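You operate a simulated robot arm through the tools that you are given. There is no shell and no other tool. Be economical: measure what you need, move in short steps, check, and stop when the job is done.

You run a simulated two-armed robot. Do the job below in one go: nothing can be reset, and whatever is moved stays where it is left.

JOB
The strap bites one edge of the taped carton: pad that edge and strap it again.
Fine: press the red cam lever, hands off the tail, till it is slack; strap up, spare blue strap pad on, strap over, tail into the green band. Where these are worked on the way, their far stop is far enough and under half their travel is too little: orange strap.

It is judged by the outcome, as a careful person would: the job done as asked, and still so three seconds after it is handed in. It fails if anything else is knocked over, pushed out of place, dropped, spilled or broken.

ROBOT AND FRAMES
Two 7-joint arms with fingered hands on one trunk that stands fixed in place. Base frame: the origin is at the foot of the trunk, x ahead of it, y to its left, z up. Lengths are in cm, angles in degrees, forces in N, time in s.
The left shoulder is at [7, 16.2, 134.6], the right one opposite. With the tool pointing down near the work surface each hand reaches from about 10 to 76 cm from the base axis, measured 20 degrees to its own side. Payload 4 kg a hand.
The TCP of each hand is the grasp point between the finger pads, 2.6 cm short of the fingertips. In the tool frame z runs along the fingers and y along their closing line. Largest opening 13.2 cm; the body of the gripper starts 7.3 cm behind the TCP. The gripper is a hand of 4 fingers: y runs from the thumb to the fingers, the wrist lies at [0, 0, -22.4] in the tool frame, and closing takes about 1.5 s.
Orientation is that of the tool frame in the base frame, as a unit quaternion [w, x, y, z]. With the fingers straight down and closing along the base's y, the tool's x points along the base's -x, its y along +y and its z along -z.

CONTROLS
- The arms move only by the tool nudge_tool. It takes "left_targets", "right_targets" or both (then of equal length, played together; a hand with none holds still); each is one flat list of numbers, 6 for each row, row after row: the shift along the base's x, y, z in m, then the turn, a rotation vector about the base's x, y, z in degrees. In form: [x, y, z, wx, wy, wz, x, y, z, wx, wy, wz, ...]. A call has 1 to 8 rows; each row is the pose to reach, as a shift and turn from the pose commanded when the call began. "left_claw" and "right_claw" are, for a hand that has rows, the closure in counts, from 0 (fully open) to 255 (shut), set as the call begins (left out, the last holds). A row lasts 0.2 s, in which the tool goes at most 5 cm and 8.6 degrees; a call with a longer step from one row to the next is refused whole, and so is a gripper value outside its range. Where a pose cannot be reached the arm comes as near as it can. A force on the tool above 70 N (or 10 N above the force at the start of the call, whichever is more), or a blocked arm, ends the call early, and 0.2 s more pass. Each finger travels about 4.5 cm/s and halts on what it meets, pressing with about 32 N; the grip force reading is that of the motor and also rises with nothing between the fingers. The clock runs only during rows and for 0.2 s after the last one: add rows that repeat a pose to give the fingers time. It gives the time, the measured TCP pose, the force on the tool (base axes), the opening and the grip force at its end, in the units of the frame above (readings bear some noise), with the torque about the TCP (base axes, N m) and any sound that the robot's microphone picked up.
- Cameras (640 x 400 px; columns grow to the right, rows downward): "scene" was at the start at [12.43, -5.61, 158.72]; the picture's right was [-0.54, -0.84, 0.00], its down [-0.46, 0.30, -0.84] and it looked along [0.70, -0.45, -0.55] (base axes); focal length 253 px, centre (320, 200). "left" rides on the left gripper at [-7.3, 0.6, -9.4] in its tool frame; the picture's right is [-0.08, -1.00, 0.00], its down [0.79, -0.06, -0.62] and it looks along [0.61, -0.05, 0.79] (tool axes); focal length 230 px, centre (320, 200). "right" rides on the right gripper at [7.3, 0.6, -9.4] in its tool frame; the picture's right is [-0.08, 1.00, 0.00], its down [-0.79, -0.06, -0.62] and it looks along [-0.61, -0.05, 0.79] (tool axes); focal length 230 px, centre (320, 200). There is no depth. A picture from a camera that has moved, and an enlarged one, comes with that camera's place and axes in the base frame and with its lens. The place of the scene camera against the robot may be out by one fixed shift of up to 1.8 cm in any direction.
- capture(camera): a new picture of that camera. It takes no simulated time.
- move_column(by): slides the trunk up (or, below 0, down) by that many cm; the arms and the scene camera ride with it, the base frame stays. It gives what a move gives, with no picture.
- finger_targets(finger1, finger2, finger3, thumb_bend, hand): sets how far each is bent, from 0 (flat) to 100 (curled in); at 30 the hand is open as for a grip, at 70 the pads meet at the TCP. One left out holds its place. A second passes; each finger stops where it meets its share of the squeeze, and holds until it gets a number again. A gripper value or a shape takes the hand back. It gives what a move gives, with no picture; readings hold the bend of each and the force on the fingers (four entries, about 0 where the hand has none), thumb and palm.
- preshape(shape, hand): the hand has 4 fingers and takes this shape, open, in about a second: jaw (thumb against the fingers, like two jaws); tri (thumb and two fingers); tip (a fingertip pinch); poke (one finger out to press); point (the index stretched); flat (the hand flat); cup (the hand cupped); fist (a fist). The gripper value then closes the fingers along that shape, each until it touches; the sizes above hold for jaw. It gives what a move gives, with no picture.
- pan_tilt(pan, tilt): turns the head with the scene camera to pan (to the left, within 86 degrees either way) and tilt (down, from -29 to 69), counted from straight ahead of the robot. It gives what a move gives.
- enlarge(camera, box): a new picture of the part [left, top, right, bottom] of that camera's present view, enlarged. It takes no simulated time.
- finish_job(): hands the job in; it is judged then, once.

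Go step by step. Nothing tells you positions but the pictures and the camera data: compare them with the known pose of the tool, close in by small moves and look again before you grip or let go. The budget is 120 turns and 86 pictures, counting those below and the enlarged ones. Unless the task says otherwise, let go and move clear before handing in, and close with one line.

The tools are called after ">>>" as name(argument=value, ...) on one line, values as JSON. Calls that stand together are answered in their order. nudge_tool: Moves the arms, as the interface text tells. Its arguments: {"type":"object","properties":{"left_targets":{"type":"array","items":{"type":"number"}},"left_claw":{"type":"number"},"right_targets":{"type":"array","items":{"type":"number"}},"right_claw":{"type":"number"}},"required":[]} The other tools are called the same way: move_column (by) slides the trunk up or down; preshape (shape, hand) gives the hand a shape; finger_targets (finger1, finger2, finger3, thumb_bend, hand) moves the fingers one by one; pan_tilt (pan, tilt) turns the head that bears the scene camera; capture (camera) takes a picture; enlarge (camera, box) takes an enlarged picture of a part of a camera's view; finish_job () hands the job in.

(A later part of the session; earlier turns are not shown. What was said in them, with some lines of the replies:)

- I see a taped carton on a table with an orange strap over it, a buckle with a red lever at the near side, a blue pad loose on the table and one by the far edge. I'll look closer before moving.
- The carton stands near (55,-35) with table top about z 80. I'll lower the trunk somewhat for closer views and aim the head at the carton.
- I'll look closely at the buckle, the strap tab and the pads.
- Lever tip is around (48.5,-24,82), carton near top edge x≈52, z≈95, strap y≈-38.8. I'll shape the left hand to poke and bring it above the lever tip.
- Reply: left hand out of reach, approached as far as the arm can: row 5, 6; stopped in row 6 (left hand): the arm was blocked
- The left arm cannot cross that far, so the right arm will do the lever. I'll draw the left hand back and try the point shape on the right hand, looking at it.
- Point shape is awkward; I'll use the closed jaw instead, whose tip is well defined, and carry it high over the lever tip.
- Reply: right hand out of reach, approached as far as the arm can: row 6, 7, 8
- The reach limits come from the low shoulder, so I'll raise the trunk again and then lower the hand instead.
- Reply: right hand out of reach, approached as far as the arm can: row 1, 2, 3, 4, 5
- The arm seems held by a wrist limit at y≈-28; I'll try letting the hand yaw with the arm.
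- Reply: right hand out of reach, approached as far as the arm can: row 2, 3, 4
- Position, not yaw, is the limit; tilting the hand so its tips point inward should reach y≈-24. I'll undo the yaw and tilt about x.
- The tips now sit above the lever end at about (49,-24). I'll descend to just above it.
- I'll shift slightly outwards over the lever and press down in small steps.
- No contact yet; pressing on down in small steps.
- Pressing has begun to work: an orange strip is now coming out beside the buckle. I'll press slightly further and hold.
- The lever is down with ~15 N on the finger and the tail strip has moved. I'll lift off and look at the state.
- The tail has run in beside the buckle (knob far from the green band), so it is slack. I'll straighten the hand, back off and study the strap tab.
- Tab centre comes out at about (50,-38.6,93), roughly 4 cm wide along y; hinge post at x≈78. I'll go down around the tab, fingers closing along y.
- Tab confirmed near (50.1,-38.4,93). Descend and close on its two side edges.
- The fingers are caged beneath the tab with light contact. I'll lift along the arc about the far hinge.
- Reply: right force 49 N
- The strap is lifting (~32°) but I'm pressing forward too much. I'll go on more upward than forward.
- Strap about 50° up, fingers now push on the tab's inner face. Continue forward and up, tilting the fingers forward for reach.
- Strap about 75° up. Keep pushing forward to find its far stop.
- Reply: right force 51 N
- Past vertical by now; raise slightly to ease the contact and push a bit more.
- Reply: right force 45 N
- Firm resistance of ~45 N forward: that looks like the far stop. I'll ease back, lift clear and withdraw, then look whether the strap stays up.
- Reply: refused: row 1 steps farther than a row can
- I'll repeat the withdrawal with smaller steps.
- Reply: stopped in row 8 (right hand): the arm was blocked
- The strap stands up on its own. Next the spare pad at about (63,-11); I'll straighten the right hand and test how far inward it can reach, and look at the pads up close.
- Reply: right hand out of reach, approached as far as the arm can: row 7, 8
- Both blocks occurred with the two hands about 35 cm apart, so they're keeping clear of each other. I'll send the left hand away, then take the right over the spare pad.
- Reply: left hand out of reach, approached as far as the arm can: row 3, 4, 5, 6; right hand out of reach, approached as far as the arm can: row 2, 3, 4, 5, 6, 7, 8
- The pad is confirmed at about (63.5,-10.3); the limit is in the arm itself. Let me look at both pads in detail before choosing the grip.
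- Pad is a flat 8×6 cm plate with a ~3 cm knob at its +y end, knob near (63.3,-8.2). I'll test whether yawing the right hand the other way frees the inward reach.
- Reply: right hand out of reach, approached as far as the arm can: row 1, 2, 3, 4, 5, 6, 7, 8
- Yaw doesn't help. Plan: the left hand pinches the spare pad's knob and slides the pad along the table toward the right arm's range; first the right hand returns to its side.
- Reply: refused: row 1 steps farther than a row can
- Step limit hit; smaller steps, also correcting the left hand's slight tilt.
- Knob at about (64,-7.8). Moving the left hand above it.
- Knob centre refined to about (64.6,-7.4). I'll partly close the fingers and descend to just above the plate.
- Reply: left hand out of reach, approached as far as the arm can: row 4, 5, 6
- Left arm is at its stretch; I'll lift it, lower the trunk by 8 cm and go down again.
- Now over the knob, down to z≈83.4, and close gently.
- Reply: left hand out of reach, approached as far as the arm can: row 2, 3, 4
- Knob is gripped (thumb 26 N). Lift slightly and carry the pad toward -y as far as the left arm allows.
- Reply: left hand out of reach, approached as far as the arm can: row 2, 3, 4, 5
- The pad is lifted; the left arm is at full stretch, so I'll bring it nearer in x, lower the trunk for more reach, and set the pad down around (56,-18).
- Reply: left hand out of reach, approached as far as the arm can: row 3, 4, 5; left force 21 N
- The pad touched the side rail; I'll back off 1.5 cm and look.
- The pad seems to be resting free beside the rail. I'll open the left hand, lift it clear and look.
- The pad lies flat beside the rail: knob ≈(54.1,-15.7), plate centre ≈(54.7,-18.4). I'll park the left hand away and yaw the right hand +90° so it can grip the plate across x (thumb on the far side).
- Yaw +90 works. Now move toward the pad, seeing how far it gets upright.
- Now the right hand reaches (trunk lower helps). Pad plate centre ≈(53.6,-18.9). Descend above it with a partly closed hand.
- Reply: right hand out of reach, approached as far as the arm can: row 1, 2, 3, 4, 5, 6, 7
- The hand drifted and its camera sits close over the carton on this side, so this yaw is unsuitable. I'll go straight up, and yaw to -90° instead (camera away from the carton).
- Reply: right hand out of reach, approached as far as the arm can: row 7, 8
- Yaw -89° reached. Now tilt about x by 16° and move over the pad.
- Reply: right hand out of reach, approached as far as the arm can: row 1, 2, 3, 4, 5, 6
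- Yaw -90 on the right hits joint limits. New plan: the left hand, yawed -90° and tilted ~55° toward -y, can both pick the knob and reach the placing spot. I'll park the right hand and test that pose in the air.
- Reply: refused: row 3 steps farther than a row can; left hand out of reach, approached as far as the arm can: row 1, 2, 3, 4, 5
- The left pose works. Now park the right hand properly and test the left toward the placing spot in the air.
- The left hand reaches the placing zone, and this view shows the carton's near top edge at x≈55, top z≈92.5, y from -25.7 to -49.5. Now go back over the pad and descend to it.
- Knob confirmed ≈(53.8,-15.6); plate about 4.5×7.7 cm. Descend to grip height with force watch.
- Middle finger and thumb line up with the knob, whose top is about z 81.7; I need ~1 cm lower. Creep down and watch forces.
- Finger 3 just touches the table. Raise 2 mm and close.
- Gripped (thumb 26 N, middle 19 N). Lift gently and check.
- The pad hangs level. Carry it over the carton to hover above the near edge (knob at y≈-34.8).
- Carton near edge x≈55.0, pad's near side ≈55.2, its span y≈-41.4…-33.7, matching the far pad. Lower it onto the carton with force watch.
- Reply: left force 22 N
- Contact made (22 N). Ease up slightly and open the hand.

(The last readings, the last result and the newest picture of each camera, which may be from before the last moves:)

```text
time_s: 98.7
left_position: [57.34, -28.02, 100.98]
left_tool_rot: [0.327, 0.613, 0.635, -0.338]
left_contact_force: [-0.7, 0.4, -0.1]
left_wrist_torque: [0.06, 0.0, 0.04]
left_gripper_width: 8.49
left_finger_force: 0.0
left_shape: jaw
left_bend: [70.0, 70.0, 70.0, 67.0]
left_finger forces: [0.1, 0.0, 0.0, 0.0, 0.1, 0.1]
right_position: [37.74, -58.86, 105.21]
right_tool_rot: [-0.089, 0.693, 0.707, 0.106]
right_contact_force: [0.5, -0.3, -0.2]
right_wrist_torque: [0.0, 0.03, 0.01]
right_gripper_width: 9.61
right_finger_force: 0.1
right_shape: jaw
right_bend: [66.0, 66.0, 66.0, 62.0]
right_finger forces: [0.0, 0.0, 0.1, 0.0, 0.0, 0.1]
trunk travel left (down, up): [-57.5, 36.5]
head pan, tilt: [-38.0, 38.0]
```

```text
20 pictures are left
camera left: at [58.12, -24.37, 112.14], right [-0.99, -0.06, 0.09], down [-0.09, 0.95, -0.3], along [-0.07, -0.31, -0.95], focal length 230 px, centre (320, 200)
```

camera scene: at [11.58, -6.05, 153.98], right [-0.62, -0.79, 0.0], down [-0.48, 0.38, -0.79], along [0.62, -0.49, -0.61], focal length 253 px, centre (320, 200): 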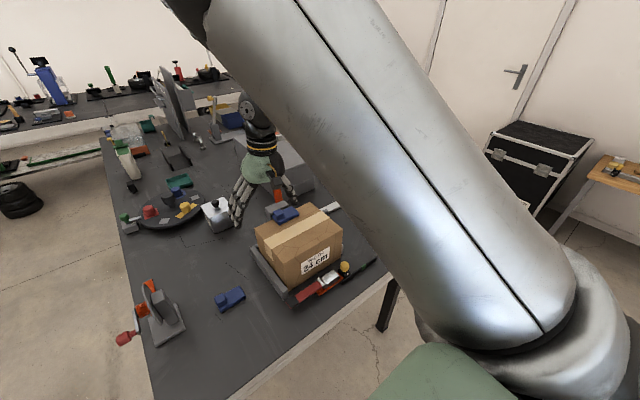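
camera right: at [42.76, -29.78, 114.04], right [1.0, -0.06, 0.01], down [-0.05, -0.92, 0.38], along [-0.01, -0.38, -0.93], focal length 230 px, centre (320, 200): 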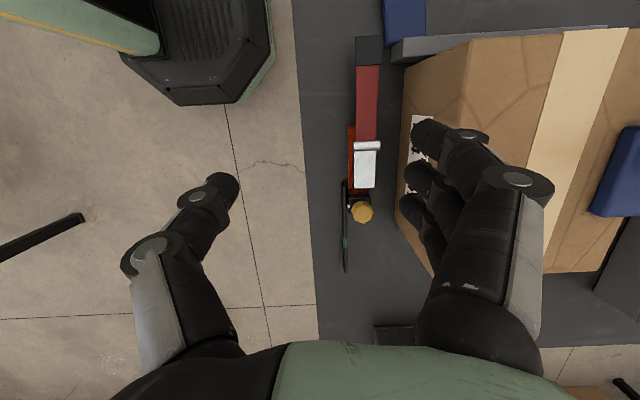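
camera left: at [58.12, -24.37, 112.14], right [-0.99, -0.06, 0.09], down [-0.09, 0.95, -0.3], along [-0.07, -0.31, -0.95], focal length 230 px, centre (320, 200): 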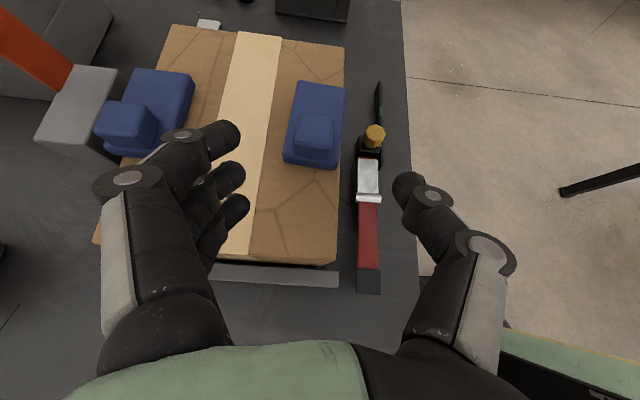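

The spare pad lies flush on the near edge, knob clear of the strap line. Now withdraw the left hand and bring the right hand back to a forward pose.

>>> nudge_tool(left_targets=[0, 0.04, 0.02, 0, 0, 0, 0, 0.08, 0.04, 0, 0, 0, -0.02, 0.12, 0.04, 0, 0, 0, -0.04, 0.16, 0.05, 0, 0, 0, -0.06, 0.2, 0.05, 0, 0, 0, -0.08, 0.24, 0.05, 0, 0, 0, -0.1, 0.28, 0.05, 0, 0, 0])

>>> nudge_tool(right_targets=[0, 0, 0.02, -8, 0, 0, 0, 0, 0.04, -16, 0, 0, 0, 0.0, 0.06, -16, 0, 0])

>>> nudge_tool(right_targets=[0, 0, 0.02, 0, 0, 8, 0, 0, 0.04, 0, 0, 16, 0, 0, 0.06, 0, 0, 24, 0, 0, 0.06, 0, 0, 32, 0, 0, 0.06, 0, 0, 40, 0, 0, 0.06, 0, 0, 48, 0, 0, 0.06, 0, 0, 56, 0, 0, 0.06, 0, 0, 64])

>>> nudge_tool(right_targets=[0, 0, 0, 0, 0, 8, 0, 0, 0, 0, 0, 16, 0, 0.0, 0, 0, 0, 24, 0, 0.0, 0, 0, 0, 26, 0, 0, 0, 0, 0, 26])

>>> enlarge(camera="scene", box=[200, 0, 440, 230])

```text
time_s: 100.3
left_position: [47.44, 0.21, 105.75]
left_tool_rot: [0.327, 0.613, 0.635, -0.338]
left_contact_force: [-1.3, 1.0, -0.3]
left_wrist_torque: [0.0, -0.03, -0.03]
left_gripper_width: 8.52
left_finger_force: 0.0
left_shape: jaw
left_bend: [70.0, 70.0, 70.0, 67.0]
left_finger forces: [0.1, 0.0, 0.0, 0.0, 0.1, 0.0]
right_position: [37.52, -58.67, 105.32]
right_tool_rot: [-0.088, 0.694, 0.707, 0.106]
right_contact_force: [0.7, -0.8, 0.1]
right_wrist_torque: [0.01, -0.01, -0.04]
right_gripper_width: 9.55
right_finger_force: 0.1
right_shape: jaw
right_bend: [66.0, 66.0, 66.0, 62.0]
right_finger forces: [0.0, 0.1, 0.0, 0.0, 0.1, 0.0]
trunk travel left (down, up): [-57.5, 36.5]
head pan, tilt: [-38.0, 38.0]
```

```text
time_s: 101.1
left_position: [47.46, -0.12, 105.79]
left_tool_rot: [0.327, 0.613, 0.635, -0.337]
left_contact_force: [-0.4, -0.5, -1.0]
left_wrist_torque: [0.02, -0.02, 0.04]
left_gripper_width: 8.49
left_finger_force: 0.1
left_shape: jaw
left_bend: [70.0, 70.0, 70.0, 67.0]
left_finger forces: [0.0, 0.0, 0.0, 0.1, 0.0, 0.0]
right_position: [37.61, -59.11, 110.96]
right_tool_rot: [0.008, 0.699, 0.715, 0.006]
right_contact_force: [0.6, 0.0, -0.2]
right_wrist_torque: [0.03, -0.03, -0.02]
right_gripper_width: 9.56
right_finger_force: 0.1
right_shape: jaw
right_bend: [66.0, 66.0, 66.0, 62.0]
right_finger forces: [0.0, 0.0, 0.0, 0.0, 0.0, 0.0]
trunk travel left (down, up): [-57.5, 36.5]
head pan, tilt: [-38.0, 38.0]
```

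```text
time_s: 102.9
left_position: [47.65, 0.15, 105.81]
left_tool_rot: [0.326, 0.613, 0.635, -0.338]
left_contact_force: [0.4, -0.1, 0.4]
left_wrist_torque: [0.01, -0.02, -0.01]
left_gripper_width: 8.5
left_finger_force: 0.2
left_shape: jaw
left_bend: [70.0, 70.0, 70.0, 67.0]
left_finger forces: [0.1, 0.1, 0.0, 0.0, 0.1, 0.0]
right_position: [37.8, -58.85, 117.09]
right_tool_rot: [0.003, 0.212, 0.977, 0.01]
right_contact_force: [0.0, -0.8, 0.8]
right_wrist_torque: [-0.01, -0.02, -0.01]
right_gripper_width: 9.57
right_finger_force: 0.0
right_shape: jaw
right_bend: [66.0, 66.0, 66.0, 62.0]
right_finger forces: [0.0, 0.0, 0.0, 0.0, 0.0, 0.0]
trunk travel left (down, up): [-57.5, 36.5]
head pan, tilt: [-38.0, 38.0]
```

```text
time_s: 104.1
left_position: [47.39, 0.0, 105.71]
left_tool_rot: [0.327, 0.612, 0.636, -0.338]
left_contact_force: [0.2, 0.0, -0.1]
left_wrist_torque: [0.02, 0.0, 0.01]
left_gripper_width: 8.5
left_finger_force: 0.0
left_shape: jaw
left_bend: [70.0, 70.0, 70.0, 67.0]
left_finger forces: [0.0, 0.1, 0.1, 0.0, 0.1, 0.1]
right_position: [37.79, -58.92, 117.18]
right_tool_rot: [0.0, -0.012, 1.0, 0.01]
right_contact_force: [-0.2, 0.3, -0.2]
right_wrist_torque: [-0.03, -0.04, -0.01]
right_gripper_width: 9.56
right_finger_force: 0.0
right_shape: jaw
right_bend: [66.0, 66.0, 66.0, 62.0]
right_finger forces: [0.0, 0.1, 0.0, 0.0, 0.1, 0.1]
trunk travel left (down, up): [-57.5, 36.5]
head pan, tilt: [-38.0, 38.0]
```

```text
1.74 times, centred on (320, 115) of scene
camera zoom: at [11.74, -6.08, 132.97], right [-0.62, -0.79, 0.0], down [-0.49, 0.38, -0.79], along [0.62, -0.49, -0.62], focal length 440 px, centre (320, 348)
```

zoom: 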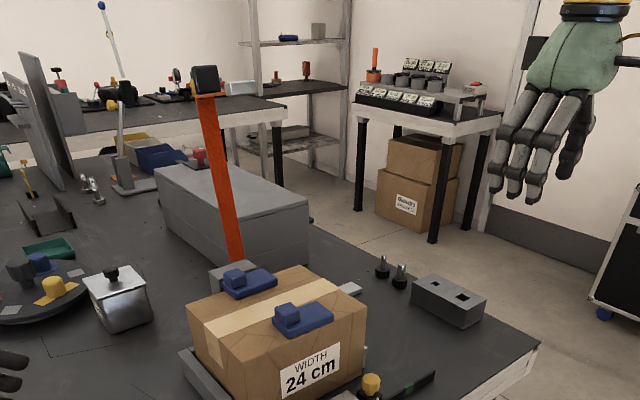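

Zoom in on the strap's upper end.

>>> enlarge(camera="scene", box=[276, 25, 356, 75])

```text
8.00 times, centred on (316, 50) of scene
camera zoom: at [11.74, -6.08, 132.97], right [-0.62, -0.79, 0.0], down [-0.49, 0.38, -0.79], along [0.62, -0.49, -0.62], focal length 2023 px, centre (352, 1400)
```

zoom: 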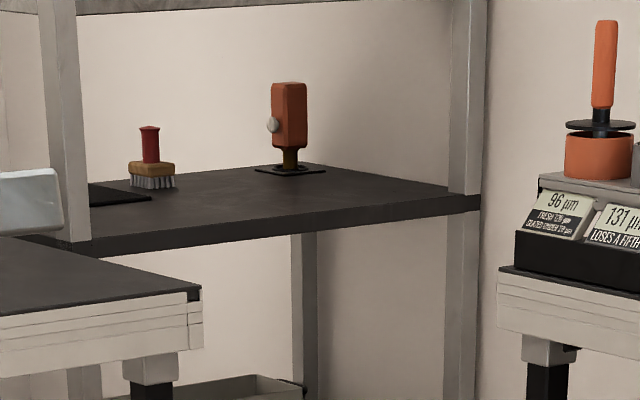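

>>> enlarge(camera="scene", box=[224, 20, 304, 70])

```text
8.00 times, centred on (264, 45) of scene
camera zoom: at [11.74, -6.08, 132.97], right [-0.62, -0.79, 0.0], down [-0.49, 0.38, -0.79], along [0.62, -0.49, -0.62], focal length 2023 px, centre (768, 1440)
```

zoom: 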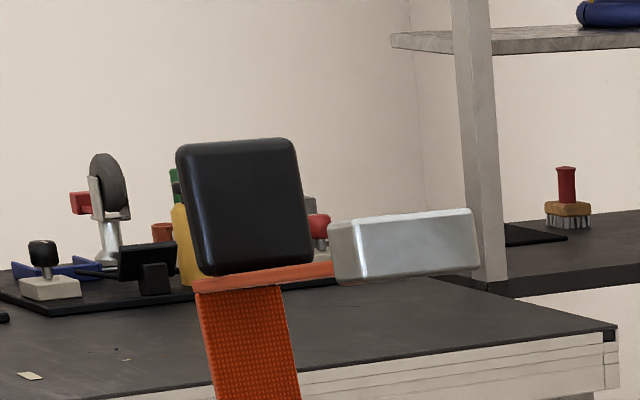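

The clip end is at about (70,-38.4,124), segment pointing toward me. I'll bring the open right hand forward-tilted in front of the clip.

>>> nudge_tool(right_targets=[0.02, 0.026, 0.01, 0, -7.5, 0, 0.045, 0.052, 0.02, 0, -15, 0, 0.07, 0.078, 0.03, 0, -22.5, 0, 0.1, 0.104, 0.04, 0, -30, 0, 0.13, 0.13, 0.05, 0, -37.5, 0, 0.16, 0.156, 0.06, 0, -45, 0, 0.19, 0.18, 0.065, 0, -52.5, 0, 0.22, 0.205, 0.07, 0, -60, 0], right_claw=0)

>>> capture(camera="right")

```text
time_s: 105.9
left_position: [47.64, 0.08, 105.7]
left_tool_rot: [0.327, 0.612, 0.636, -0.338]
left_contact_force: [0.3, 0.2, 0.7]
left_wrist_torque: [-0.02, 0.0, 0.0]
left_gripper_width: 8.51
left_finger_force: 0.1
left_shape: jaw
left_bend: [70.0, 70.0, 70.0, 67.0]
left_finger forces: [0.0, 0.1, 0.1, 0.1, 0.0, 0.0]
right_position: [59.94, -38.88, 124.21]
right_tool_rot: [0.504, -0.01, 0.864, 0.009]
right_contact_force: [-0.2, 0.6, 0.1]
right_wrist_torque: [-0.02, -0.01, -0.03]
right_gripper_width: 13.2
right_finger_force: 0.1
right_shape: jaw
right_bend: [30.0, 30.0, 30.0, 30.0]
right_finger forces: [0.0, 0.0, 0.0, 0.0, 0.0, 0.1]
trunk travel left (down, up): [-57.5, 36.5]
head pan, tilt: [-38.0, 38.0]
```

```text
16 pictures are left
camera right: at [47.93, -38.57, 122.41], right [0.01, 1.0, 0.07], down [-0.15, -0.07, 0.99], along [0.99, -0.02, 0.15], focal length 230 px, centre (320, 200)
```

right: 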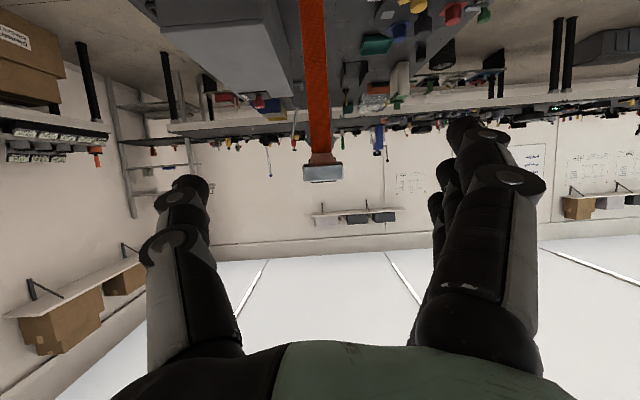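

Clip is at ≈(70,-38.5,123.2), straight ahead. Move in and close on it.

>>> nudge_tool(right_targets=[0.035, 0.003, -0.003, 0, 0, 0, 0.07, 0.004, -0.006, 0, 0, 0, 0.105, 0.004, -0.007, 0, 0, 0, 0.105, 0.004, -0.007, 0, 0, 0])

>>> nudge_tool(right_targets=[0, 0, 0, 0, 0, 0, 0, 0, 0, 0, 0, 0, 0, 0, 0, 0, 0, 0, 0, 0, 0, 0, 0, 0, 0, 0, 0, 0, 0, 0, 0, 0, 0, 0, 0, 0, 0, 0, 0, 0, 0, 0], right_claw=255)

>>> capture(camera="right")

```text
time_s: 106.9
left_position: [47.48, -0.01, 105.82]
left_tool_rot: [0.326, 0.614, 0.635, -0.337]
left_contact_force: [-0.4, 1.3, 0.1]
left_wrist_torque: [0.01, -0.02, 0.0]
left_gripper_width: 8.5
left_finger_force: 0.1
left_shape: jaw
left_bend: [70.0, 70.0, 70.0, 67.0]
left_finger forces: [0.0, 0.0, 0.0, 0.0, 0.0, 0.0]
right_position: [70.11, -37.99, 123.21]
right_tool_rot: [0.501, -0.017, 0.865, 0.003]
right_contact_force: [0.3, -0.2, 0.2]
right_wrist_torque: [-0.01, 0.01, -0.02]
right_gripper_width: 13.2
right_finger_force: 0.0
right_shape: jaw
right_bend: [30.0, 30.0, 30.0, 30.0]
right_finger forces: [0.0, 0.1, 0.0, 0.0, 0.0, 0.0]
trunk travel left (down, up): [-57.5, 36.5]
head pan, tilt: [-38.0, 38.0]
```

```text
time_s: 108.5
left_position: [47.59, 0.1, 105.84]
left_tool_rot: [0.327, 0.612, 0.636, -0.338]
left_contact_force: [-0.2, -0.4, -0.4]
left_wrist_torque: [-0.01, -0.05, 0.01]
left_gripper_width: 8.5
left_finger_force: 0.1
left_shape: jaw
left_bend: [70.0, 70.0, 70.0, 67.0]
left_finger forces: [0.1, 0.0, 0.0, 0.1, 0.1, 0.0]
right_position: [70.32, -37.99, 123.28]
right_tool_rot: [0.5, -0.015, 0.866, 0.003]
right_contact_force: [-0.7, -0.7, 0.3]
right_wrist_torque: [0.01, 0.02, 0.02]
right_gripper_width: 1.78
right_finger_force: 0.1
right_shape: jaw
right_bend: [65.0, 72.0, 65.0, 70.0]
right_finger forces: [0.1, 0.7, 0.0, 0.0, 0.7, 0.0]
trunk travel left (down, up): [-57.5, 36.5]
head pan, tilt: [-38.0, 38.0]
```

```text
15 pictures are left
camera right: at [58.3, -37.87, 121.58], right [0.01, 1.0, 0.06], down [-0.14, -0.06, 0.99], along [0.99, -0.02, 0.14], focal length 230 px, centre (320, 200)
```

right: 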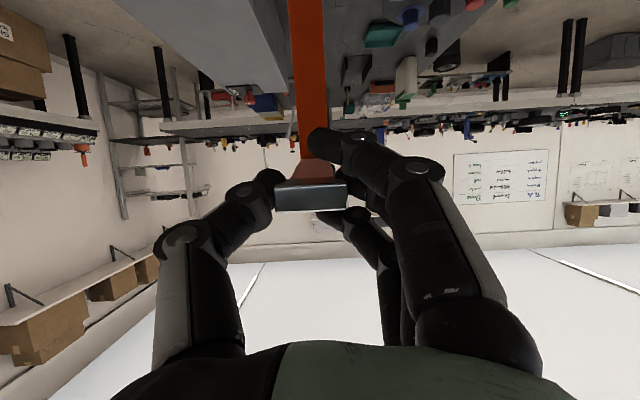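

The clip is caged between thumb and fingers. Pull it back and down along the arc.

>>> nudge_tool(right_targets=[0, 0, 0, 0, 0, 0, -0.035, 0, -0.013, 0, 0, 0, -0.072, 0, -0.033, 0, 0, 0, -0.107, 0, -0.058, 0, 0, 0, -0.134, 0, -0.084, 0, 0, 0])

>>> capture(camera="right")

```text
time_s: 109.7
left_position: [47.64, 0.01, 105.59]
left_tool_rot: [0.327, 0.612, 0.636, -0.338]
left_contact_force: [0.1, 0.5, -0.6]
left_wrist_torque: [0.01, 0.0, -0.01]
left_gripper_width: 8.53
left_finger_force: 0.0
left_shape: jaw
left_bend: [70.0, 70.0, 70.0, 67.0]
left_finger forces: [0.0, 0.0, 0.0, 0.0, 0.1, 0.0]
right_position: [56.09, -39.57, 113.96]
right_tool_rot: [0.499, 0.012, 0.866, 0.017]
right_contact_force: [-0.2, -0.5, 0.5]
right_wrist_torque: [-0.03, -0.02, 0.04]
right_gripper_width: 0.08
right_finger_force: 32.3
right_shape: jaw
right_bend: [69.0, 71.0, 69.0, 73.0]
right_finger forces: [0.1, 0.0, 0.0, 0.0, 0.1, 0.0]
trunk travel left (down, up): [-57.5, 36.5]
head pan, tilt: [-38.0, 38.0]
```

```text
14 pictures are left
camera right: at [44.21, -38.96, 112.25], right [0.04, 0.99, 0.11], down [-0.14, -0.1, 0.99], along [0.99, -0.06, 0.13], focal length 230 px, centre (320, 200)
```

right: 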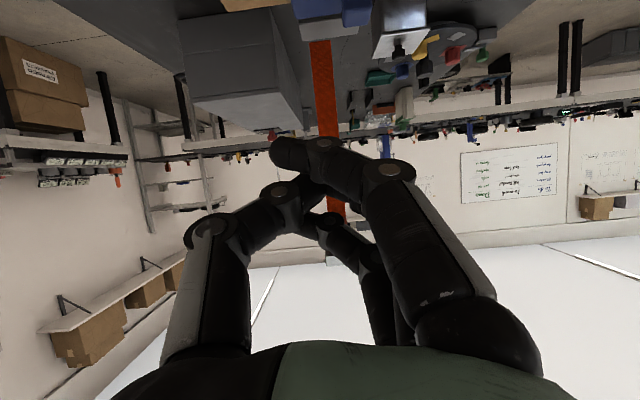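

It slipped out—I hadn't gone deep enough. I'll open, return, and look before gripping behind the clip.

>>> nudge_tool(right_targets=[-0.02, 0.01, 0.03, 0, 0, 0, -0.02, 0.012, 0.07, 0, 0, 0, 0.0, 0.012, 0.1, 0, 0, 0, 0.03, 0.012, 0.1, 0, 0, 0, 0.04, 0.012, 0.1, 0, 0, 0, 0.04, 0.012, 0.1, 0, 0, 0, 0.04, 0.012, 0.1, 0, 0, 0], right_claw=0)

>>> capture(camera="right")

```text
time_s: 111.3
left_position: [47.64, 0.08, 105.72]
left_tool_rot: [0.327, 0.613, 0.636, -0.337]
left_contact_force: [-0.8, -1.1, 0.3]
left_wrist_torque: [0.0, 0.0, 0.01]
left_gripper_width: 8.49
left_finger_force: 0.1
left_shape: jaw
left_bend: [70.0, 70.0, 70.0, 67.0]
left_finger forces: [0.0, 0.0, 0.1, 0.1, 0.0, 0.0]
right_position: [60.29, -37.85, 125.14]
right_tool_rot: [0.506, 0.0, 0.862, 0.019]
right_contact_force: [0.1, 0.3, 0.2]
right_wrist_torque: [0.0, 0.05, 0.01]
right_gripper_width: 13.21
right_finger_force: 0.0
right_shape: jaw
right_bend: [30.0, 30.0, 30.0, 30.0]
right_finger forces: [0.1, 0.0, 0.0, 0.1, 0.0, 0.1]
trunk travel left (down, up): [-57.5, 36.5]
head pan, tilt: [-38.0, 38.0]
```

```text
13 pictures are left
camera right: at [48.49, -37.55, 123.14], right [0.02, 0.99, 0.1], down [-0.15, -0.1, 0.98], along [0.99, -0.04, 0.15], focal length 230 px, centre (320, 200)
```

right: 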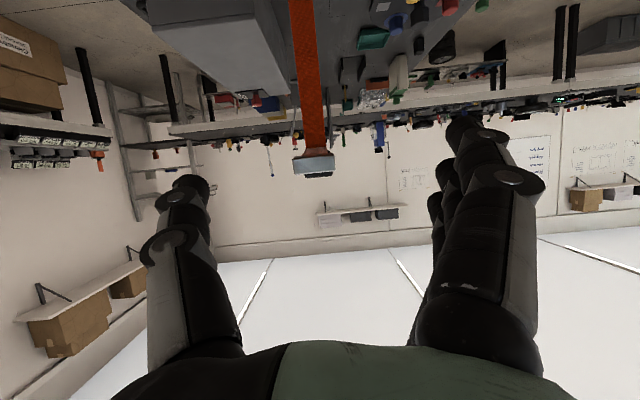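

Clip is at ≈(70,-38.7,122.8). Go 3 cm past it and close fully so the fingers hook behind the clip.

>>> nudge_tool(right_targets=[0.04, -0.003, -0.01, 0, 0, 0, 0.08, -0.006, -0.02, 0, 0, 0, 0.105, -0.006, -0.026, 0, 0, 0, 0.127, -0.006, -0.026, 0, 0, 0, 0.127, -0.006, -0.026, 0, 0, 0])

>>> nudge_tool(right_targets=[0, 0, 0, 0, 0, 0, 0, 0, 0, 0, 0, 0, 0, 0, 0, 0, 0, 0, 0, 0, 0, 0, 0, 0, 0, 0, 0, 0, 0, 0, 0, 0, 0, 0, 0, 0, 0, 0, 0, 0, 0, 0, 0, 0, 0, 0, 0, 0], right_claw=255)

>>> nudge_tool(right_targets=[0, 0, 0, 0, 0, 0, 0, 0, 0, 0, 0, 0, 0, 0, 0, 0, 0, 0])

```text
time_s: 112.5
left_position: [47.39, -0.01, 105.82]
left_tool_rot: [0.327, 0.613, 0.635, -0.338]
left_contact_force: [0.6, -0.4, 0.3]
left_wrist_torque: [-0.02, 0.01, 0.01]
left_gripper_width: 8.51
left_finger_force: 0.0
left_shape: jaw
left_bend: [70.0, 70.0, 70.0, 67.0]
left_finger forces: [0.1, 0.0, 0.0, 0.0, 0.0, 0.1]
right_position: [73.63, -37.31, 122.47]
right_tool_rot: [0.501, -0.016, 0.865, 0.003]
right_contact_force: [0.1, -0.4, -0.5]
right_wrist_torque: [0.01, 0.0, -0.01]
right_gripper_width: 13.19
right_finger_force: 0.0
right_shape: jaw
right_bend: [30.0, 30.0, 30.0, 30.0]
right_finger forces: [0.0, 0.0, 0.0, 0.0, 0.0, 0.0]
trunk travel left (down, up): [-57.5, 36.5]
head pan, tilt: [-38.0, 38.0]
```

```text
time_s: 114.3
left_position: [47.6, -0.0, 105.77]
left_tool_rot: [0.326, 0.613, 0.636, -0.337]
left_contact_force: [-0.7, 0.8, 0.5]
left_wrist_torque: [0.01, 0.0, -0.02]
left_gripper_width: 8.5
left_finger_force: 0.1
left_shape: jaw
left_bend: [70.0, 70.0, 70.0, 67.0]
left_finger forces: [0.0, 0.1, 0.1, 0.0, 0.1, 0.0]
right_position: [73.6, -37.48, 122.24]
right_tool_rot: [0.499, -0.014, 0.866, 0.003]
right_contact_force: [1.0, -6.4, -6.0]
right_wrist_torque: [-0.02, 0.17, -0.11]
right_gripper_width: 1.52
right_finger_force: 17.5
right_shape: jaw
right_bend: [65.0, 67.0, 65.0, 70.0]
right_finger forces: [0.1, 5.7, 0.1, 0.0, 10.9, 0.1]
trunk travel left (down, up): [-57.5, 36.5]
head pan, tilt: [-38.0, 38.0]
```

```text
time_s: 115.1
left_position: [47.88, -0.35, 105.59]
left_tool_rot: [0.324, 0.613, 0.637, -0.337]
left_contact_force: [-0.2, -0.3, -0.7]
left_wrist_torque: [0.02, 0.0, -0.03]
left_gripper_width: 8.51
left_finger_force: 0.0
left_shape: jaw
left_bend: [70.0, 70.0, 70.0, 67.0]
left_finger forces: [0.1, 0.0, 0.0, 0.0, 0.0, 0.0]
right_position: [73.97, -37.94, 121.82]
right_tool_rot: [0.498, -0.013, 0.867, 0.006]
right_contact_force: [2.6, -20.0, -20.5]
right_wrist_torque: [0.4, 0.12, -0.07]
right_gripper_width: 0.51
right_finger_force: 31.8
right_shape: jaw
right_bend: [69.0, 65.0, 69.0, 74.0]
right_finger forces: [0.1, 4.4, 0.0, 0.1, 30.1, 0.1]
trunk travel left (down, up): [-57.5, 36.5]
head pan, tilt: [-38.0, 38.0]
```

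Firm hold now (thumb 30 N). Pull back and down along the arc.

>>> nudge_tool(right_targets=[-0.024, -0.006, -0.005, 0, 0, 0, -0.047, -0.006, -0.014, 0, 0, 0, -0.07, -0.006, -0.025, 0, 0, 0, -0.092, -0.006, -0.038, 0, 0, 0, -0.112, -0.006, -0.053, 0, 0, 0, -0.132, -0.006, -0.069, 0, 0, 0])

>>> capture(camera="right")

```text
time_s: 116.5
left_position: [47.14, 0.82, 105.96]
left_tool_rot: [0.331, 0.612, 0.634, -0.338]
left_contact_force: [-0.6, -0.3, -0.2]
left_wrist_torque: [0.02, 0.01, 0.01]
left_gripper_width: 8.5
left_finger_force: 0.1
left_shape: jaw
left_bend: [70.0, 70.0, 70.0, 67.0]
left_finger forces: [0.0, 0.0, 0.0, 0.0, 0.0, 0.0]
right_position: [59.3, -39.8, 114.41]
right_tool_rot: [0.498, 0.015, 0.867, 0.018]
right_contact_force: [-15.4, 35.4, 19.3]
right_wrist_torque: [-0.91, -0.86, -0.04]
right_gripper_width: 0.08
right_finger_force: 32.1
right_shape: jaw
right_bend: [69.0, 60.0, 73.0, 76.0]
right_finger forces: [0.0, 31.9, 48.1, 0.0, 4.4, 0.0]
trunk travel left (down, up): [-57.5, 36.5]
head pan, tilt: [-38.0, 38.0]
```

```text
12 pictures are left
camera right: at [47.48, -39.15, 112.78], right [0.05, 0.99, 0.11], down [-0.14, -0.11, 0.98], along [0.99, -0.06, 0.13], focal length 230 px, centre (320, 200)
```

right: 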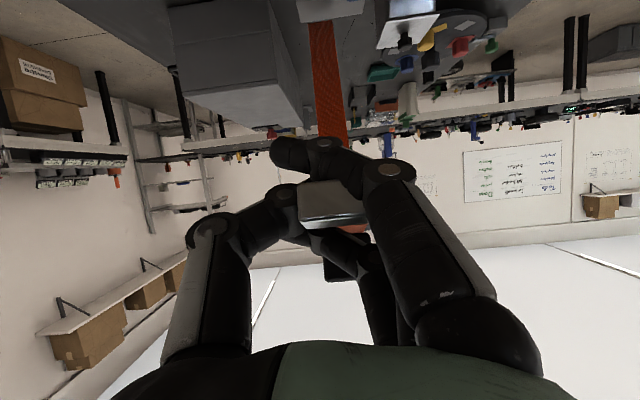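

The clip is hooked and the strap follows. Ease sideways 0.8 cm and continue down the arc.

>>> nudge_tool(right_targets=[0, 0.01, 0, 0, 0, 0, -0.027, 0.01, -0.028, 0, 0, 0, -0.05, 0.01, -0.063, 0, 0, 0, -0.068, 0.01, -0.1, 0, 0, 0, -0.079, 0.01, -0.135, 0, 0, 0])

>>> capture(camera="right")

>>> capture(camera="scene")

```text
time_s: 117.7
left_position: [47.2, -0.51, 105.84]
left_tool_rot: [0.325, 0.615, 0.635, -0.336]
left_contact_force: [-0.3, -0.1, 0.4]
left_wrist_torque: [0.02, -0.01, 0.01]
left_gripper_width: 8.5
left_finger_force: 0.1
left_shape: jaw
left_bend: [70.0, 70.0, 70.0, 67.0]
left_finger forces: [0.1, 0.0, 0.0, 0.1, 0.0, 0.0]
right_position: [51.87, -38.02, 101.82]
right_tool_rot: [0.502, -0.012, 0.865, -0.003]
right_contact_force: [-9.8, -35.8, 5.3]
right_wrist_torque: [0.21, -0.65, -0.34]
right_gripper_width: 0.58
right_finger_force: 32.3
right_shape: jaw
right_bend: [69.0, 62.0, 74.0, 77.0]
right_finger forces: [0.0, 6.2, 25.7, 0.1, 31.3, 0.0]
trunk travel left (down, up): [-57.5, 36.5]
head pan, tilt: [-38.0, 38.0]
```

```text
11 pictures are left
camera right: at [39.92, -37.7, 100.1], right [0.02, 1.0, 0.05], down [-0.14, -0.05, 0.99], along [0.99, -0.03, 0.14], focal length 230 px, centre (320, 200)
```

right: 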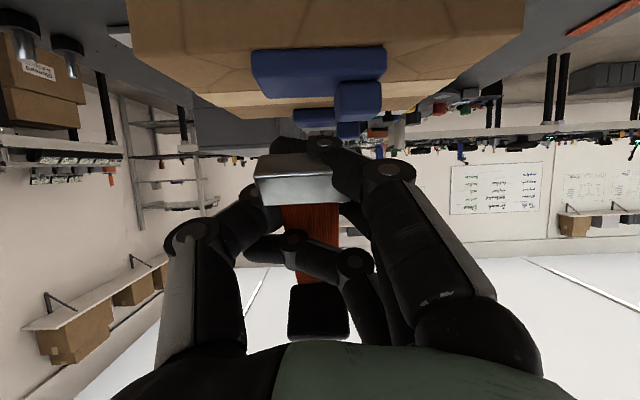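

```text
10 pictures are left
camera scene: at [11.38, -6.89, 132.98], right [-0.62, -0.79, -0.01], down [-0.48, 0.39, -0.79], along [0.62, -0.48, -0.62], focal length 253 px, centre (320, 200)
```

scene: 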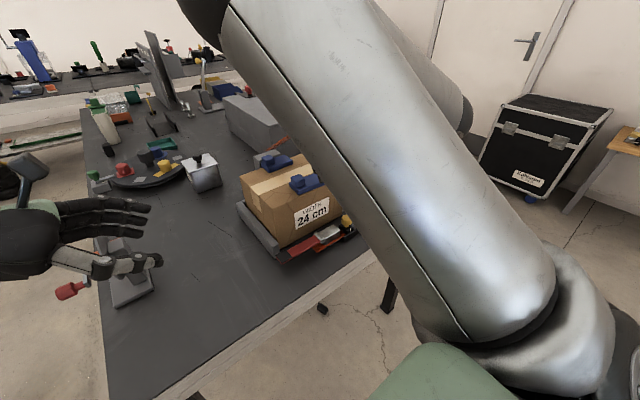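

Pads are undisturbed; strap about 30° above rest. Ease sideways and lower further, then let go.

>>> nudge_tool(right_targets=[0, -0.007, 0, 0, 0, 0, -0.005, -0.007, -0.025, 0, 0, 0, -0.009, -0.007, -0.05, 0, 0, 0, -0.012, -0.007, -0.07, 0, 0, 0, -0.012, -0.007, -0.07, 0, 0, 0])

>>> nudge_tool(right_targets=[0, 0, 0, 0, 0, 0, 0, 0, 0, 0, 0, 0, 0, 0, 0, 0, 0, 0, 0, 0, 0, 0, 0, 0, 0, 0, 0, 0, 0, 0, -0.02, 0, 0, 0, 0, 0, -0.06, 0, 0.01, 0, 0, 0, -0.1, 0, 0.03, 0, 0, 0], right_claw=0)

>>> capture(camera="right")

```text
time_s: 118.9
left_position: [47.0, -0.1, 105.96]
left_tool_rot: [0.328, 0.614, 0.635, -0.336]
left_contact_force: [0.3, -0.9, -0.4]
left_wrist_torque: [0.02, 0.02, 0.02]
left_gripper_width: 8.52
left_finger_force: 0.1
left_shape: jaw
left_bend: [70.0, 70.0, 70.0, 67.0]
left_finger forces: [0.0, 0.1, 0.0, 0.1, 0.0, 0.0]
right_position: [50.61, -37.73, 95.12]
right_tool_rot: [0.503, -0.015, 0.864, 0.004]
right_contact_force: [-29.4, -11.7, 5.7]
right_wrist_torque: [-0.46, -1.73, -0.62]
right_gripper_width: 0.62
right_finger_force: 31.9
right_shape: jaw
right_bend: [69.0, 62.0, 77.0, 75.0]
right_finger forces: [0.0, 13.3, 62.6, 0.1, 36.3, 0.1]
trunk travel left (down, up): [-57.5, 36.5]
head pan, tilt: [-38.0, 38.0]
```

```text
time_s: 120.7
left_position: [47.38, 0.3, 105.74]
left_tool_rot: [0.328, 0.613, 0.635, -0.338]
left_contact_force: [0.4, 0.1, -0.7]
left_wrist_torque: [-0.01, 0.0, -0.02]
left_gripper_width: 8.51
left_finger_force: 0.1
left_shape: jaw
left_bend: [70.0, 70.0, 70.0, 67.0]
left_finger forces: [0.0, 0.0, 0.0, 0.0, 0.0, 0.0]
right_position: [46.01, -41.88, 97.97]
right_tool_rot: [0.501, -0.019, 0.865, 0.005]
right_contact_force: [0.8, -0.9, 0.3]
right_wrist_torque: [0.01, 0.01, -0.03]
right_gripper_width: 13.2
right_finger_force: 0.0
right_shape: jaw
right_bend: [30.0, 30.0, 30.0, 30.0]
right_finger forces: [0.0, 0.0, 0.0, 0.0, 0.0, 0.0]
right hand out of reach, approached as far as the arm can: row 7, 8
trunk travel left (down, up): [-57.5, 36.5]
head pan, tilt: [-38.0, 38.0]
```

```text
9 pictures are left
camera right: at [34.14, -41.81, 96.23], right [0.0, 1.0, 0.06], down [-0.14, -0.06, 0.99], along [0.99, -0.01, 0.14], focal length 230 px, centre (320, 200)
```

right: 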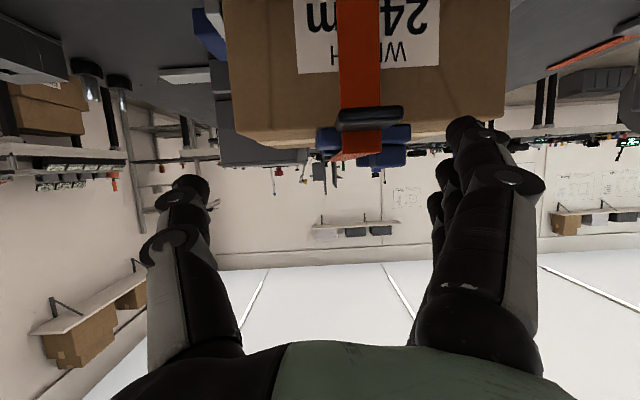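

The strap has come down over both pads. Next the tail: knob ≈(49,-43.5), green band at y≈-53. I'll set a 40° forward tilt and come in front of the knob.

>>> nudge_tool(right_targets=[-0.01, -0.01, 0.01, 0, 7, 0, -0.02, -0.015, 0.01, 0, 14, 0, -0.02, -0.018, 0.0, 0, 20, 0, -0.02, -0.018, -0.01, 0, 20, 0, -0.02, -0.018, -0.02, 0, 20, 0], right_claw=110)

>>> capture(camera="right")

```text
time_s: 121.9
left_position: [47.62, -0.06, 105.71]
left_tool_rot: [0.326, 0.613, 0.635, -0.339]
left_contact_force: [0.3, 0.2, -0.5]
left_wrist_torque: [0.01, 0.01, 0.01]
left_gripper_width: 8.5
left_finger_force: 0.1
left_shape: jaw
left_bend: [70.0, 70.0, 70.0, 67.0]
left_finger forces: [0.1, 0.0, 0.0, 0.0, 0.1, 0.1]
right_position: [44.21, -43.69, 95.53]
right_tool_rot: [0.342, -0.013, 0.939, 0.005]
right_contact_force: [-0.7, -1.2, -0.7]
right_wrist_torque: [0.02, -0.03, 0.02]
right_gripper_width: 7.61
right_finger_force: 0.1
right_shape: jaw
right_bend: [72.0, 72.0, 72.0, 70.0]
right_finger forces: [0.0, 0.0, 0.0, 0.1, 0.0, 0.0]
trunk travel left (down, up): [-57.5, 36.5]
head pan, tilt: [-38.0, 38.0]
```

```text
8 pictures are left
camera right: at [32.47, -43.57, 97.91], right [0.03, 1.0, 0.05], down [0.21, -0.06, 0.98], along [0.98, -0.02, -0.21], focal length 230 px, centre (320, 200)
```

right: 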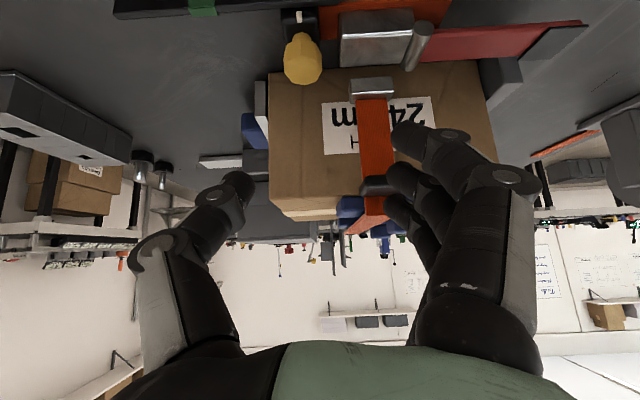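

Knob ≈(48.4,-44.9,82.7), close beside the buckle (its side at y≈-41.8); green band is ~7 cm further to -y. I'll narrow the fingers and come down around the knob.

>>> nudge_tool(right_targets=[0.01, -0.018, -0.03, 0, 0, 0, 0.02, -0.018, -0.06, 0, 0, 0, 0.027, -0.018, -0.085, 0, 0, 0, 0.03, -0.018, -0.1, 0, 0, 0, 0.031, -0.018, -0.112, 0, 0, 0, 0.031, -0.018, -0.112, 0, 0, 0], right_claw=177)

>>> capture(camera="right")

```text
time_s: 123.3
left_position: [47.39, 0.2, 105.72]
left_tool_rot: [0.327, 0.612, 0.635, -0.339]
left_contact_force: [-0.8, 0.3, -0.4]
left_wrist_torque: [-0.02, 0.03, 0.0]
left_gripper_width: 8.51
left_finger_force: 0.0
left_shape: jaw
left_bend: [70.0, 70.0, 70.0, 67.0]
left_finger forces: [0.1, 0.0, 0.0, 0.1, 0.0, 0.1]
right_position: [47.07, -45.7, 84.42]
right_tool_rot: [0.344, -0.015, 0.939, 0.006]
right_contact_force: [-1.3, 2.2, 3.6]
right_wrist_torque: [0.13, 0.0, 0.03]
right_gripper_width: 4.15
right_finger_force: 0.0
right_shape: jaw
right_bend: [74.0, 73.0, 73.0, 70.0]
right_finger forces: [3.3, 1.1, 0.1, 0.0, 0.0, 0.0]
trunk travel left (down, up): [-57.5, 36.5]
head pan, tilt: [-38.0, 38.0]
```

```text
7 pictures are left
camera right: at [35.35, -45.56, 86.74], right [0.03, 1.0, 0.05], down [0.2, -0.06, 0.98], along [0.98, -0.02, -0.2], focal length 230 px, centre (320, 200)
```

right: 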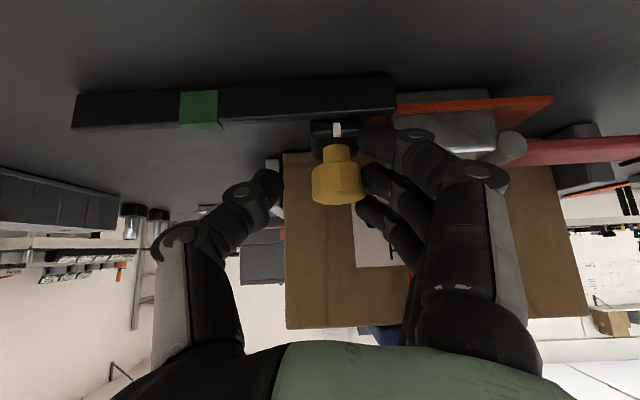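

Fingers rest at the knob's +y side and the pointer and green band are clearly visible, about 7.4 cm apart. Close on the knob and draw it 6 cm toward the band.

>>> nudge_tool(right_targets=[0, 0, 0, 0, 0, 0, 0, 0, 0, 0, 0, 0, 0, 0, 0, 0, 0, 0, 0, 0, 0, 0, 0, 0, 0, 0, 0, 0, 0, 0, 0, 0, 0, 0, 0, 0], right_claw=255)

>>> nudge_tool(right_targets=[0, -0.01, 0, 0, 0, 0, 0, -0.02, 0, 0, 0, 0, 0, -0.03, 0, 0, 0, 0, 0, -0.04, 0, 0, 0, 0, 0, -0.05, 0, 0, 0, 0, 0, -0.055, 0, 0, 0, 0, 0, -0.055, 0, 0, 0, 0])

>>> capture(camera="right")

```text
time_s: 124.7
left_position: [47.44, 0.08, 105.71]
left_tool_rot: [0.326, 0.613, 0.635, -0.338]
left_contact_force: [0.4, -0.7, 1.1]
left_wrist_torque: [0.0, 0.04, -0.03]
left_gripper_width: 8.51
left_finger_force: 0.1
left_shape: jaw
left_bend: [70.0, 70.0, 70.0, 67.0]
left_finger forces: [0.1, 0.0, 0.0, 0.1, 0.0, 0.0]
right_position: [47.14, -45.74, 84.39]
right_tool_rot: [0.342, -0.014, 0.94, 0.006]
right_contact_force: [-1.2, -1.0, 2.5]
right_wrist_torque: [0.35, 0.16, 0.06]
right_gripper_width: 1.92
right_finger_force: 32.2
right_shape: jaw
right_bend: [75.0, 74.0, 73.0, 70.0]
right_finger forces: [14.3, 9.2, 9.1, 0.0, 27.0, 0.1]
trunk travel left (down, up): [-57.5, 36.5]
head pan, tilt: [-38.0, 38.0]
```

```text
time_s: 126.3
left_position: [47.49, 0.36, 105.73]
left_tool_rot: [0.327, 0.612, 0.635, -0.338]
left_contact_force: [0.2, -0.6, 0.0]
left_wrist_torque: [0.0, -0.03, 0.0]
left_gripper_width: 8.49
left_finger_force: 0.0
left_shape: jaw
left_bend: [70.0, 70.0, 70.0, 67.0]
left_finger forces: [0.1, 0.1, 0.0, 0.1, 0.1, 0.1]
right_position: [47.28, -50.8, 84.46]
right_tool_rot: [0.343, -0.016, 0.939, 0.006]
right_contact_force: [-0.3, 17.1, -1.3]
right_wrist_torque: [0.75, 0.2, 0.23]
right_gripper_width: 1.9
right_finger_force: 31.9
right_shape: jaw
right_bend: [74.0, 73.0, 75.0, 70.0]
right_finger forces: [22.8, 16.5, 56.6, 0.0, 20.2, 0.0]
trunk travel left (down, up): [-57.5, 36.5]
head pan, tilt: [-38.0, 38.0]
```

```text
6 pictures are left
camera right: at [35.4, -50.72, 86.86], right [0.03, 1.0, 0.05], down [0.2, -0.05, 0.98], along [0.98, -0.02, -0.21], focal length 230 px, centre (320, 200)
```

right: 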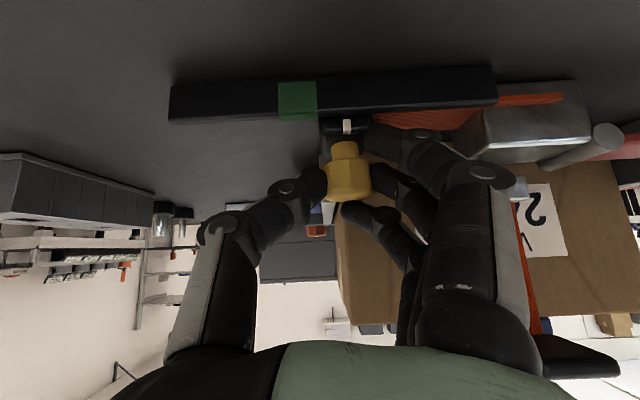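

Pull is steady (17 N); pointer still ~2.7 cm from the band's middle. Draw on 2.3 cm and check.

>>> nudge_tool(right_targets=[0, -0.006, 0, 0, 0, 0, 0, -0.012, 0, 0, 0, 0, 0, -0.018, 0, 0, 0, 0, 0, -0.024, 0, 0, 0, 0, 0, -0.024, 0, 0, 0, 0])

>>> enlarge(camera="right", box=[240, 50, 400, 150])

```text
time_s: 127.5
left_position: [47.33, 0.31, 105.74]
left_tool_rot: [0.328, 0.613, 0.635, -0.339]
left_contact_force: [0.3, 0.5, -0.1]
left_wrist_torque: [0.0, -0.01, -0.01]
left_gripper_width: 8.5
left_finger_force: 0.0
left_shape: jaw
left_bend: [70.0, 70.0, 70.0, 67.0]
left_finger forces: [0.1, 0.0, 0.0, 0.1, 0.0, 0.1]
right_position: [47.21, -53.32, 84.5]
right_tool_rot: [0.344, -0.014, 0.939, 0.006]
right_contact_force: [-7.5, 18.8, 1.9]
right_wrist_torque: [0.8, 0.31, 0.47]
right_gripper_width: 1.92
right_finger_force: 32.0
right_shape: jaw
right_bend: [74.0, 73.0, 75.0, 70.0]
right_finger forces: [24.8, 16.7, 49.6, 0.1, 19.8, 0.0]
trunk travel left (down, up): [-57.5, 36.5]
head pan, tilt: [-38.0, 38.0]
```

```text
4.00 times, centred on (320, 100) of right
camera zoom: at [35.4, -53.15, 86.86], right [0.03, 1.0, 0.05], down [0.2, -0.05, 0.98], along [0.98, -0.02, -0.21], focal length 920 px, centre (320, 600)
```

zoom: 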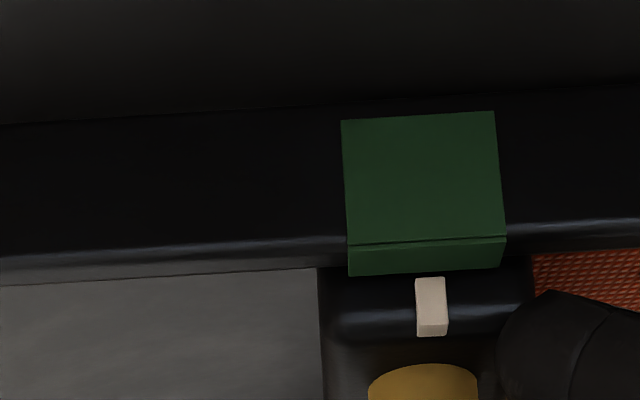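

The pointer sits in the middle of the green band. Release gently and withdraw.

>>> nudge_tool(right_targets=[0, 0.005, 0, 0, 0, 0, 0, 0.005, 0, 0, 0, 0, 0, 0.003, 0, 0, 0, 0, 0, 0, 0, 0, 0, 0, 0, 0, 0, 0, 0, 0, -0.01, 0, 0.015, 0, 0, 0, -0.02, 0, 0.05, 0, 0, 0, -0.03, 0, 0.09, 0, 0, 0], right_claw=110)

>>> capture(camera="right")

```text
time_s: 129.3
left_position: [47.39, 0.22, 105.85]
left_tool_rot: [0.327, 0.613, 0.635, -0.338]
left_contact_force: [-0.4, 0.2, 0.7]
left_wrist_torque: [0.0, -0.01, 0.03]
left_gripper_width: 8.5
left_finger_force: 0.0
left_shape: jaw
left_bend: [70.0, 70.0, 70.0, 67.0]
left_finger forces: [0.1, 0.0, 0.0, 0.1, 0.0, 0.1]
right_position: [43.9, -53.56, 93.34]
right_tool_rot: [0.342, -0.016, 0.939, 0.006]
right_contact_force: [-0.6, 0.2, -0.5]
right_wrist_torque: [0.0, -0.02, -0.02]
right_gripper_width: 7.44
right_finger_force: 0.0
right_shape: jaw
right_bend: [72.0, 72.0, 72.0, 70.0]
right_finger forces: [0.1, 0.0, 0.1, 0.0, 0.0, 0.0]
trunk travel left (down, up): [-57.5, 36.5]
head pan, tilt: [-38.0, 38.0]
```

```text
4 pictures are left
camera right: at [32.12, -53.36, 95.66], right [0.03, 1.0, 0.05], down [0.2, -0.06, 0.98], along [0.98, -0.02, -0.21], focal length 230 px, centre (320, 200)
```

right: 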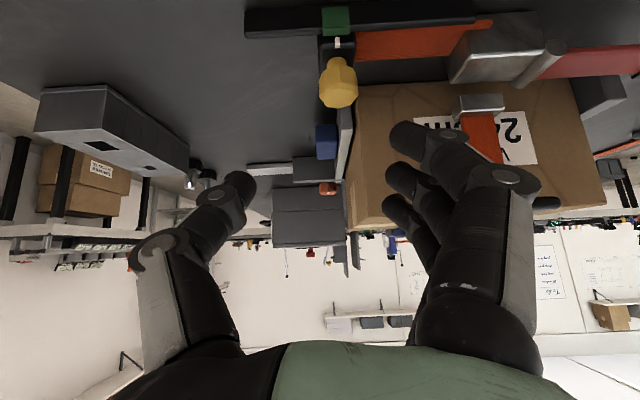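

The pointer stays in the green band. Move the right hand clear and check the strap and pads.

>>> nudge_tool(right_targets=[-0.01, -0.02, 0.04, 0, 0, 0, -0.02, -0.04, 0.08, 0, 0, 0, -0.03, -0.07, 0.11, 0, 0, 0, -0.04, -0.1, 0.14, 0, 0, 0, -0.05, -0.13, 0.16, 0, 0, 0])

>>> enlarge(camera="scene", box=[220, 130, 400, 243])

```text
time_s: 130.5
left_position: [47.4, 0.03, 105.72]
left_tool_rot: [0.327, 0.613, 0.635, -0.338]
left_contact_force: [0.4, -1.0, -0.2]
left_wrist_torque: [0.03, 0.01, -0.03]
left_gripper_width: 8.53
left_finger_force: 0.0
left_shape: jaw
left_bend: [70.0, 70.0, 70.0, 67.0]
left_finger forces: [0.0, 0.0, 0.0, 0.0, 0.0, 0.1]
right_position: [39.29, -66.33, 109.37]
right_tool_rot: [0.343, -0.015, 0.939, 0.007]
right_contact_force: [0.1, -0.5, -0.1]
right_wrist_torque: [0.01, 0.01, 0.04]
right_gripper_width: 7.46
right_finger_force: 0.1
right_shape: jaw
right_bend: [72.0, 72.0, 72.0, 70.0]
right_finger forces: [0.0, 0.0, 0.1, 0.1, 0.1, 0.0]
trunk travel left (down, up): [-57.5, 36.5]
head pan, tilt: [-38.0, 38.0]
```

```text
3.54 times, centred on (310, 186) of scene
camera zoom: at [11.66, -6.25, 132.97], right [-0.62, -0.79, 0.0], down [-0.48, 0.38, -0.79], along [0.62, -0.48, -0.62], focal length 895 px, centre (355, 248)
```

zoom: 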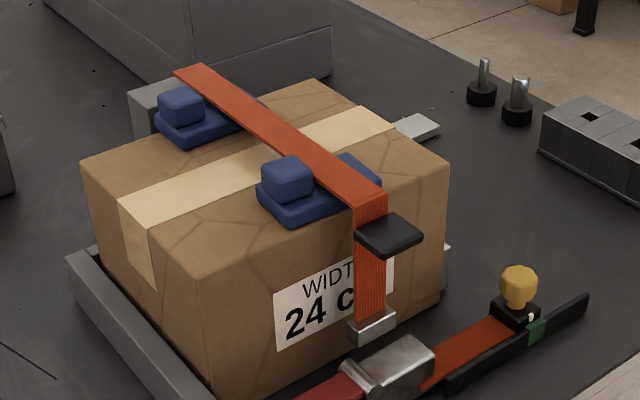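

The strap runs over both pads, the clip sits at the buckle, the pointer is in the green band, and both hands are clear.

>>> finish_job()

```text
The job is handed in.
```

The carton is strapped again: the spare blue pad sits under the orange strap at the near edge, the tail pointer rests in the green band, and both hands are clear. On the way, the pad bumped the grey side rail once at about 20 N and slipped from the left hand about a centimetre onto the table. The rail looked unmoved in later pictures.
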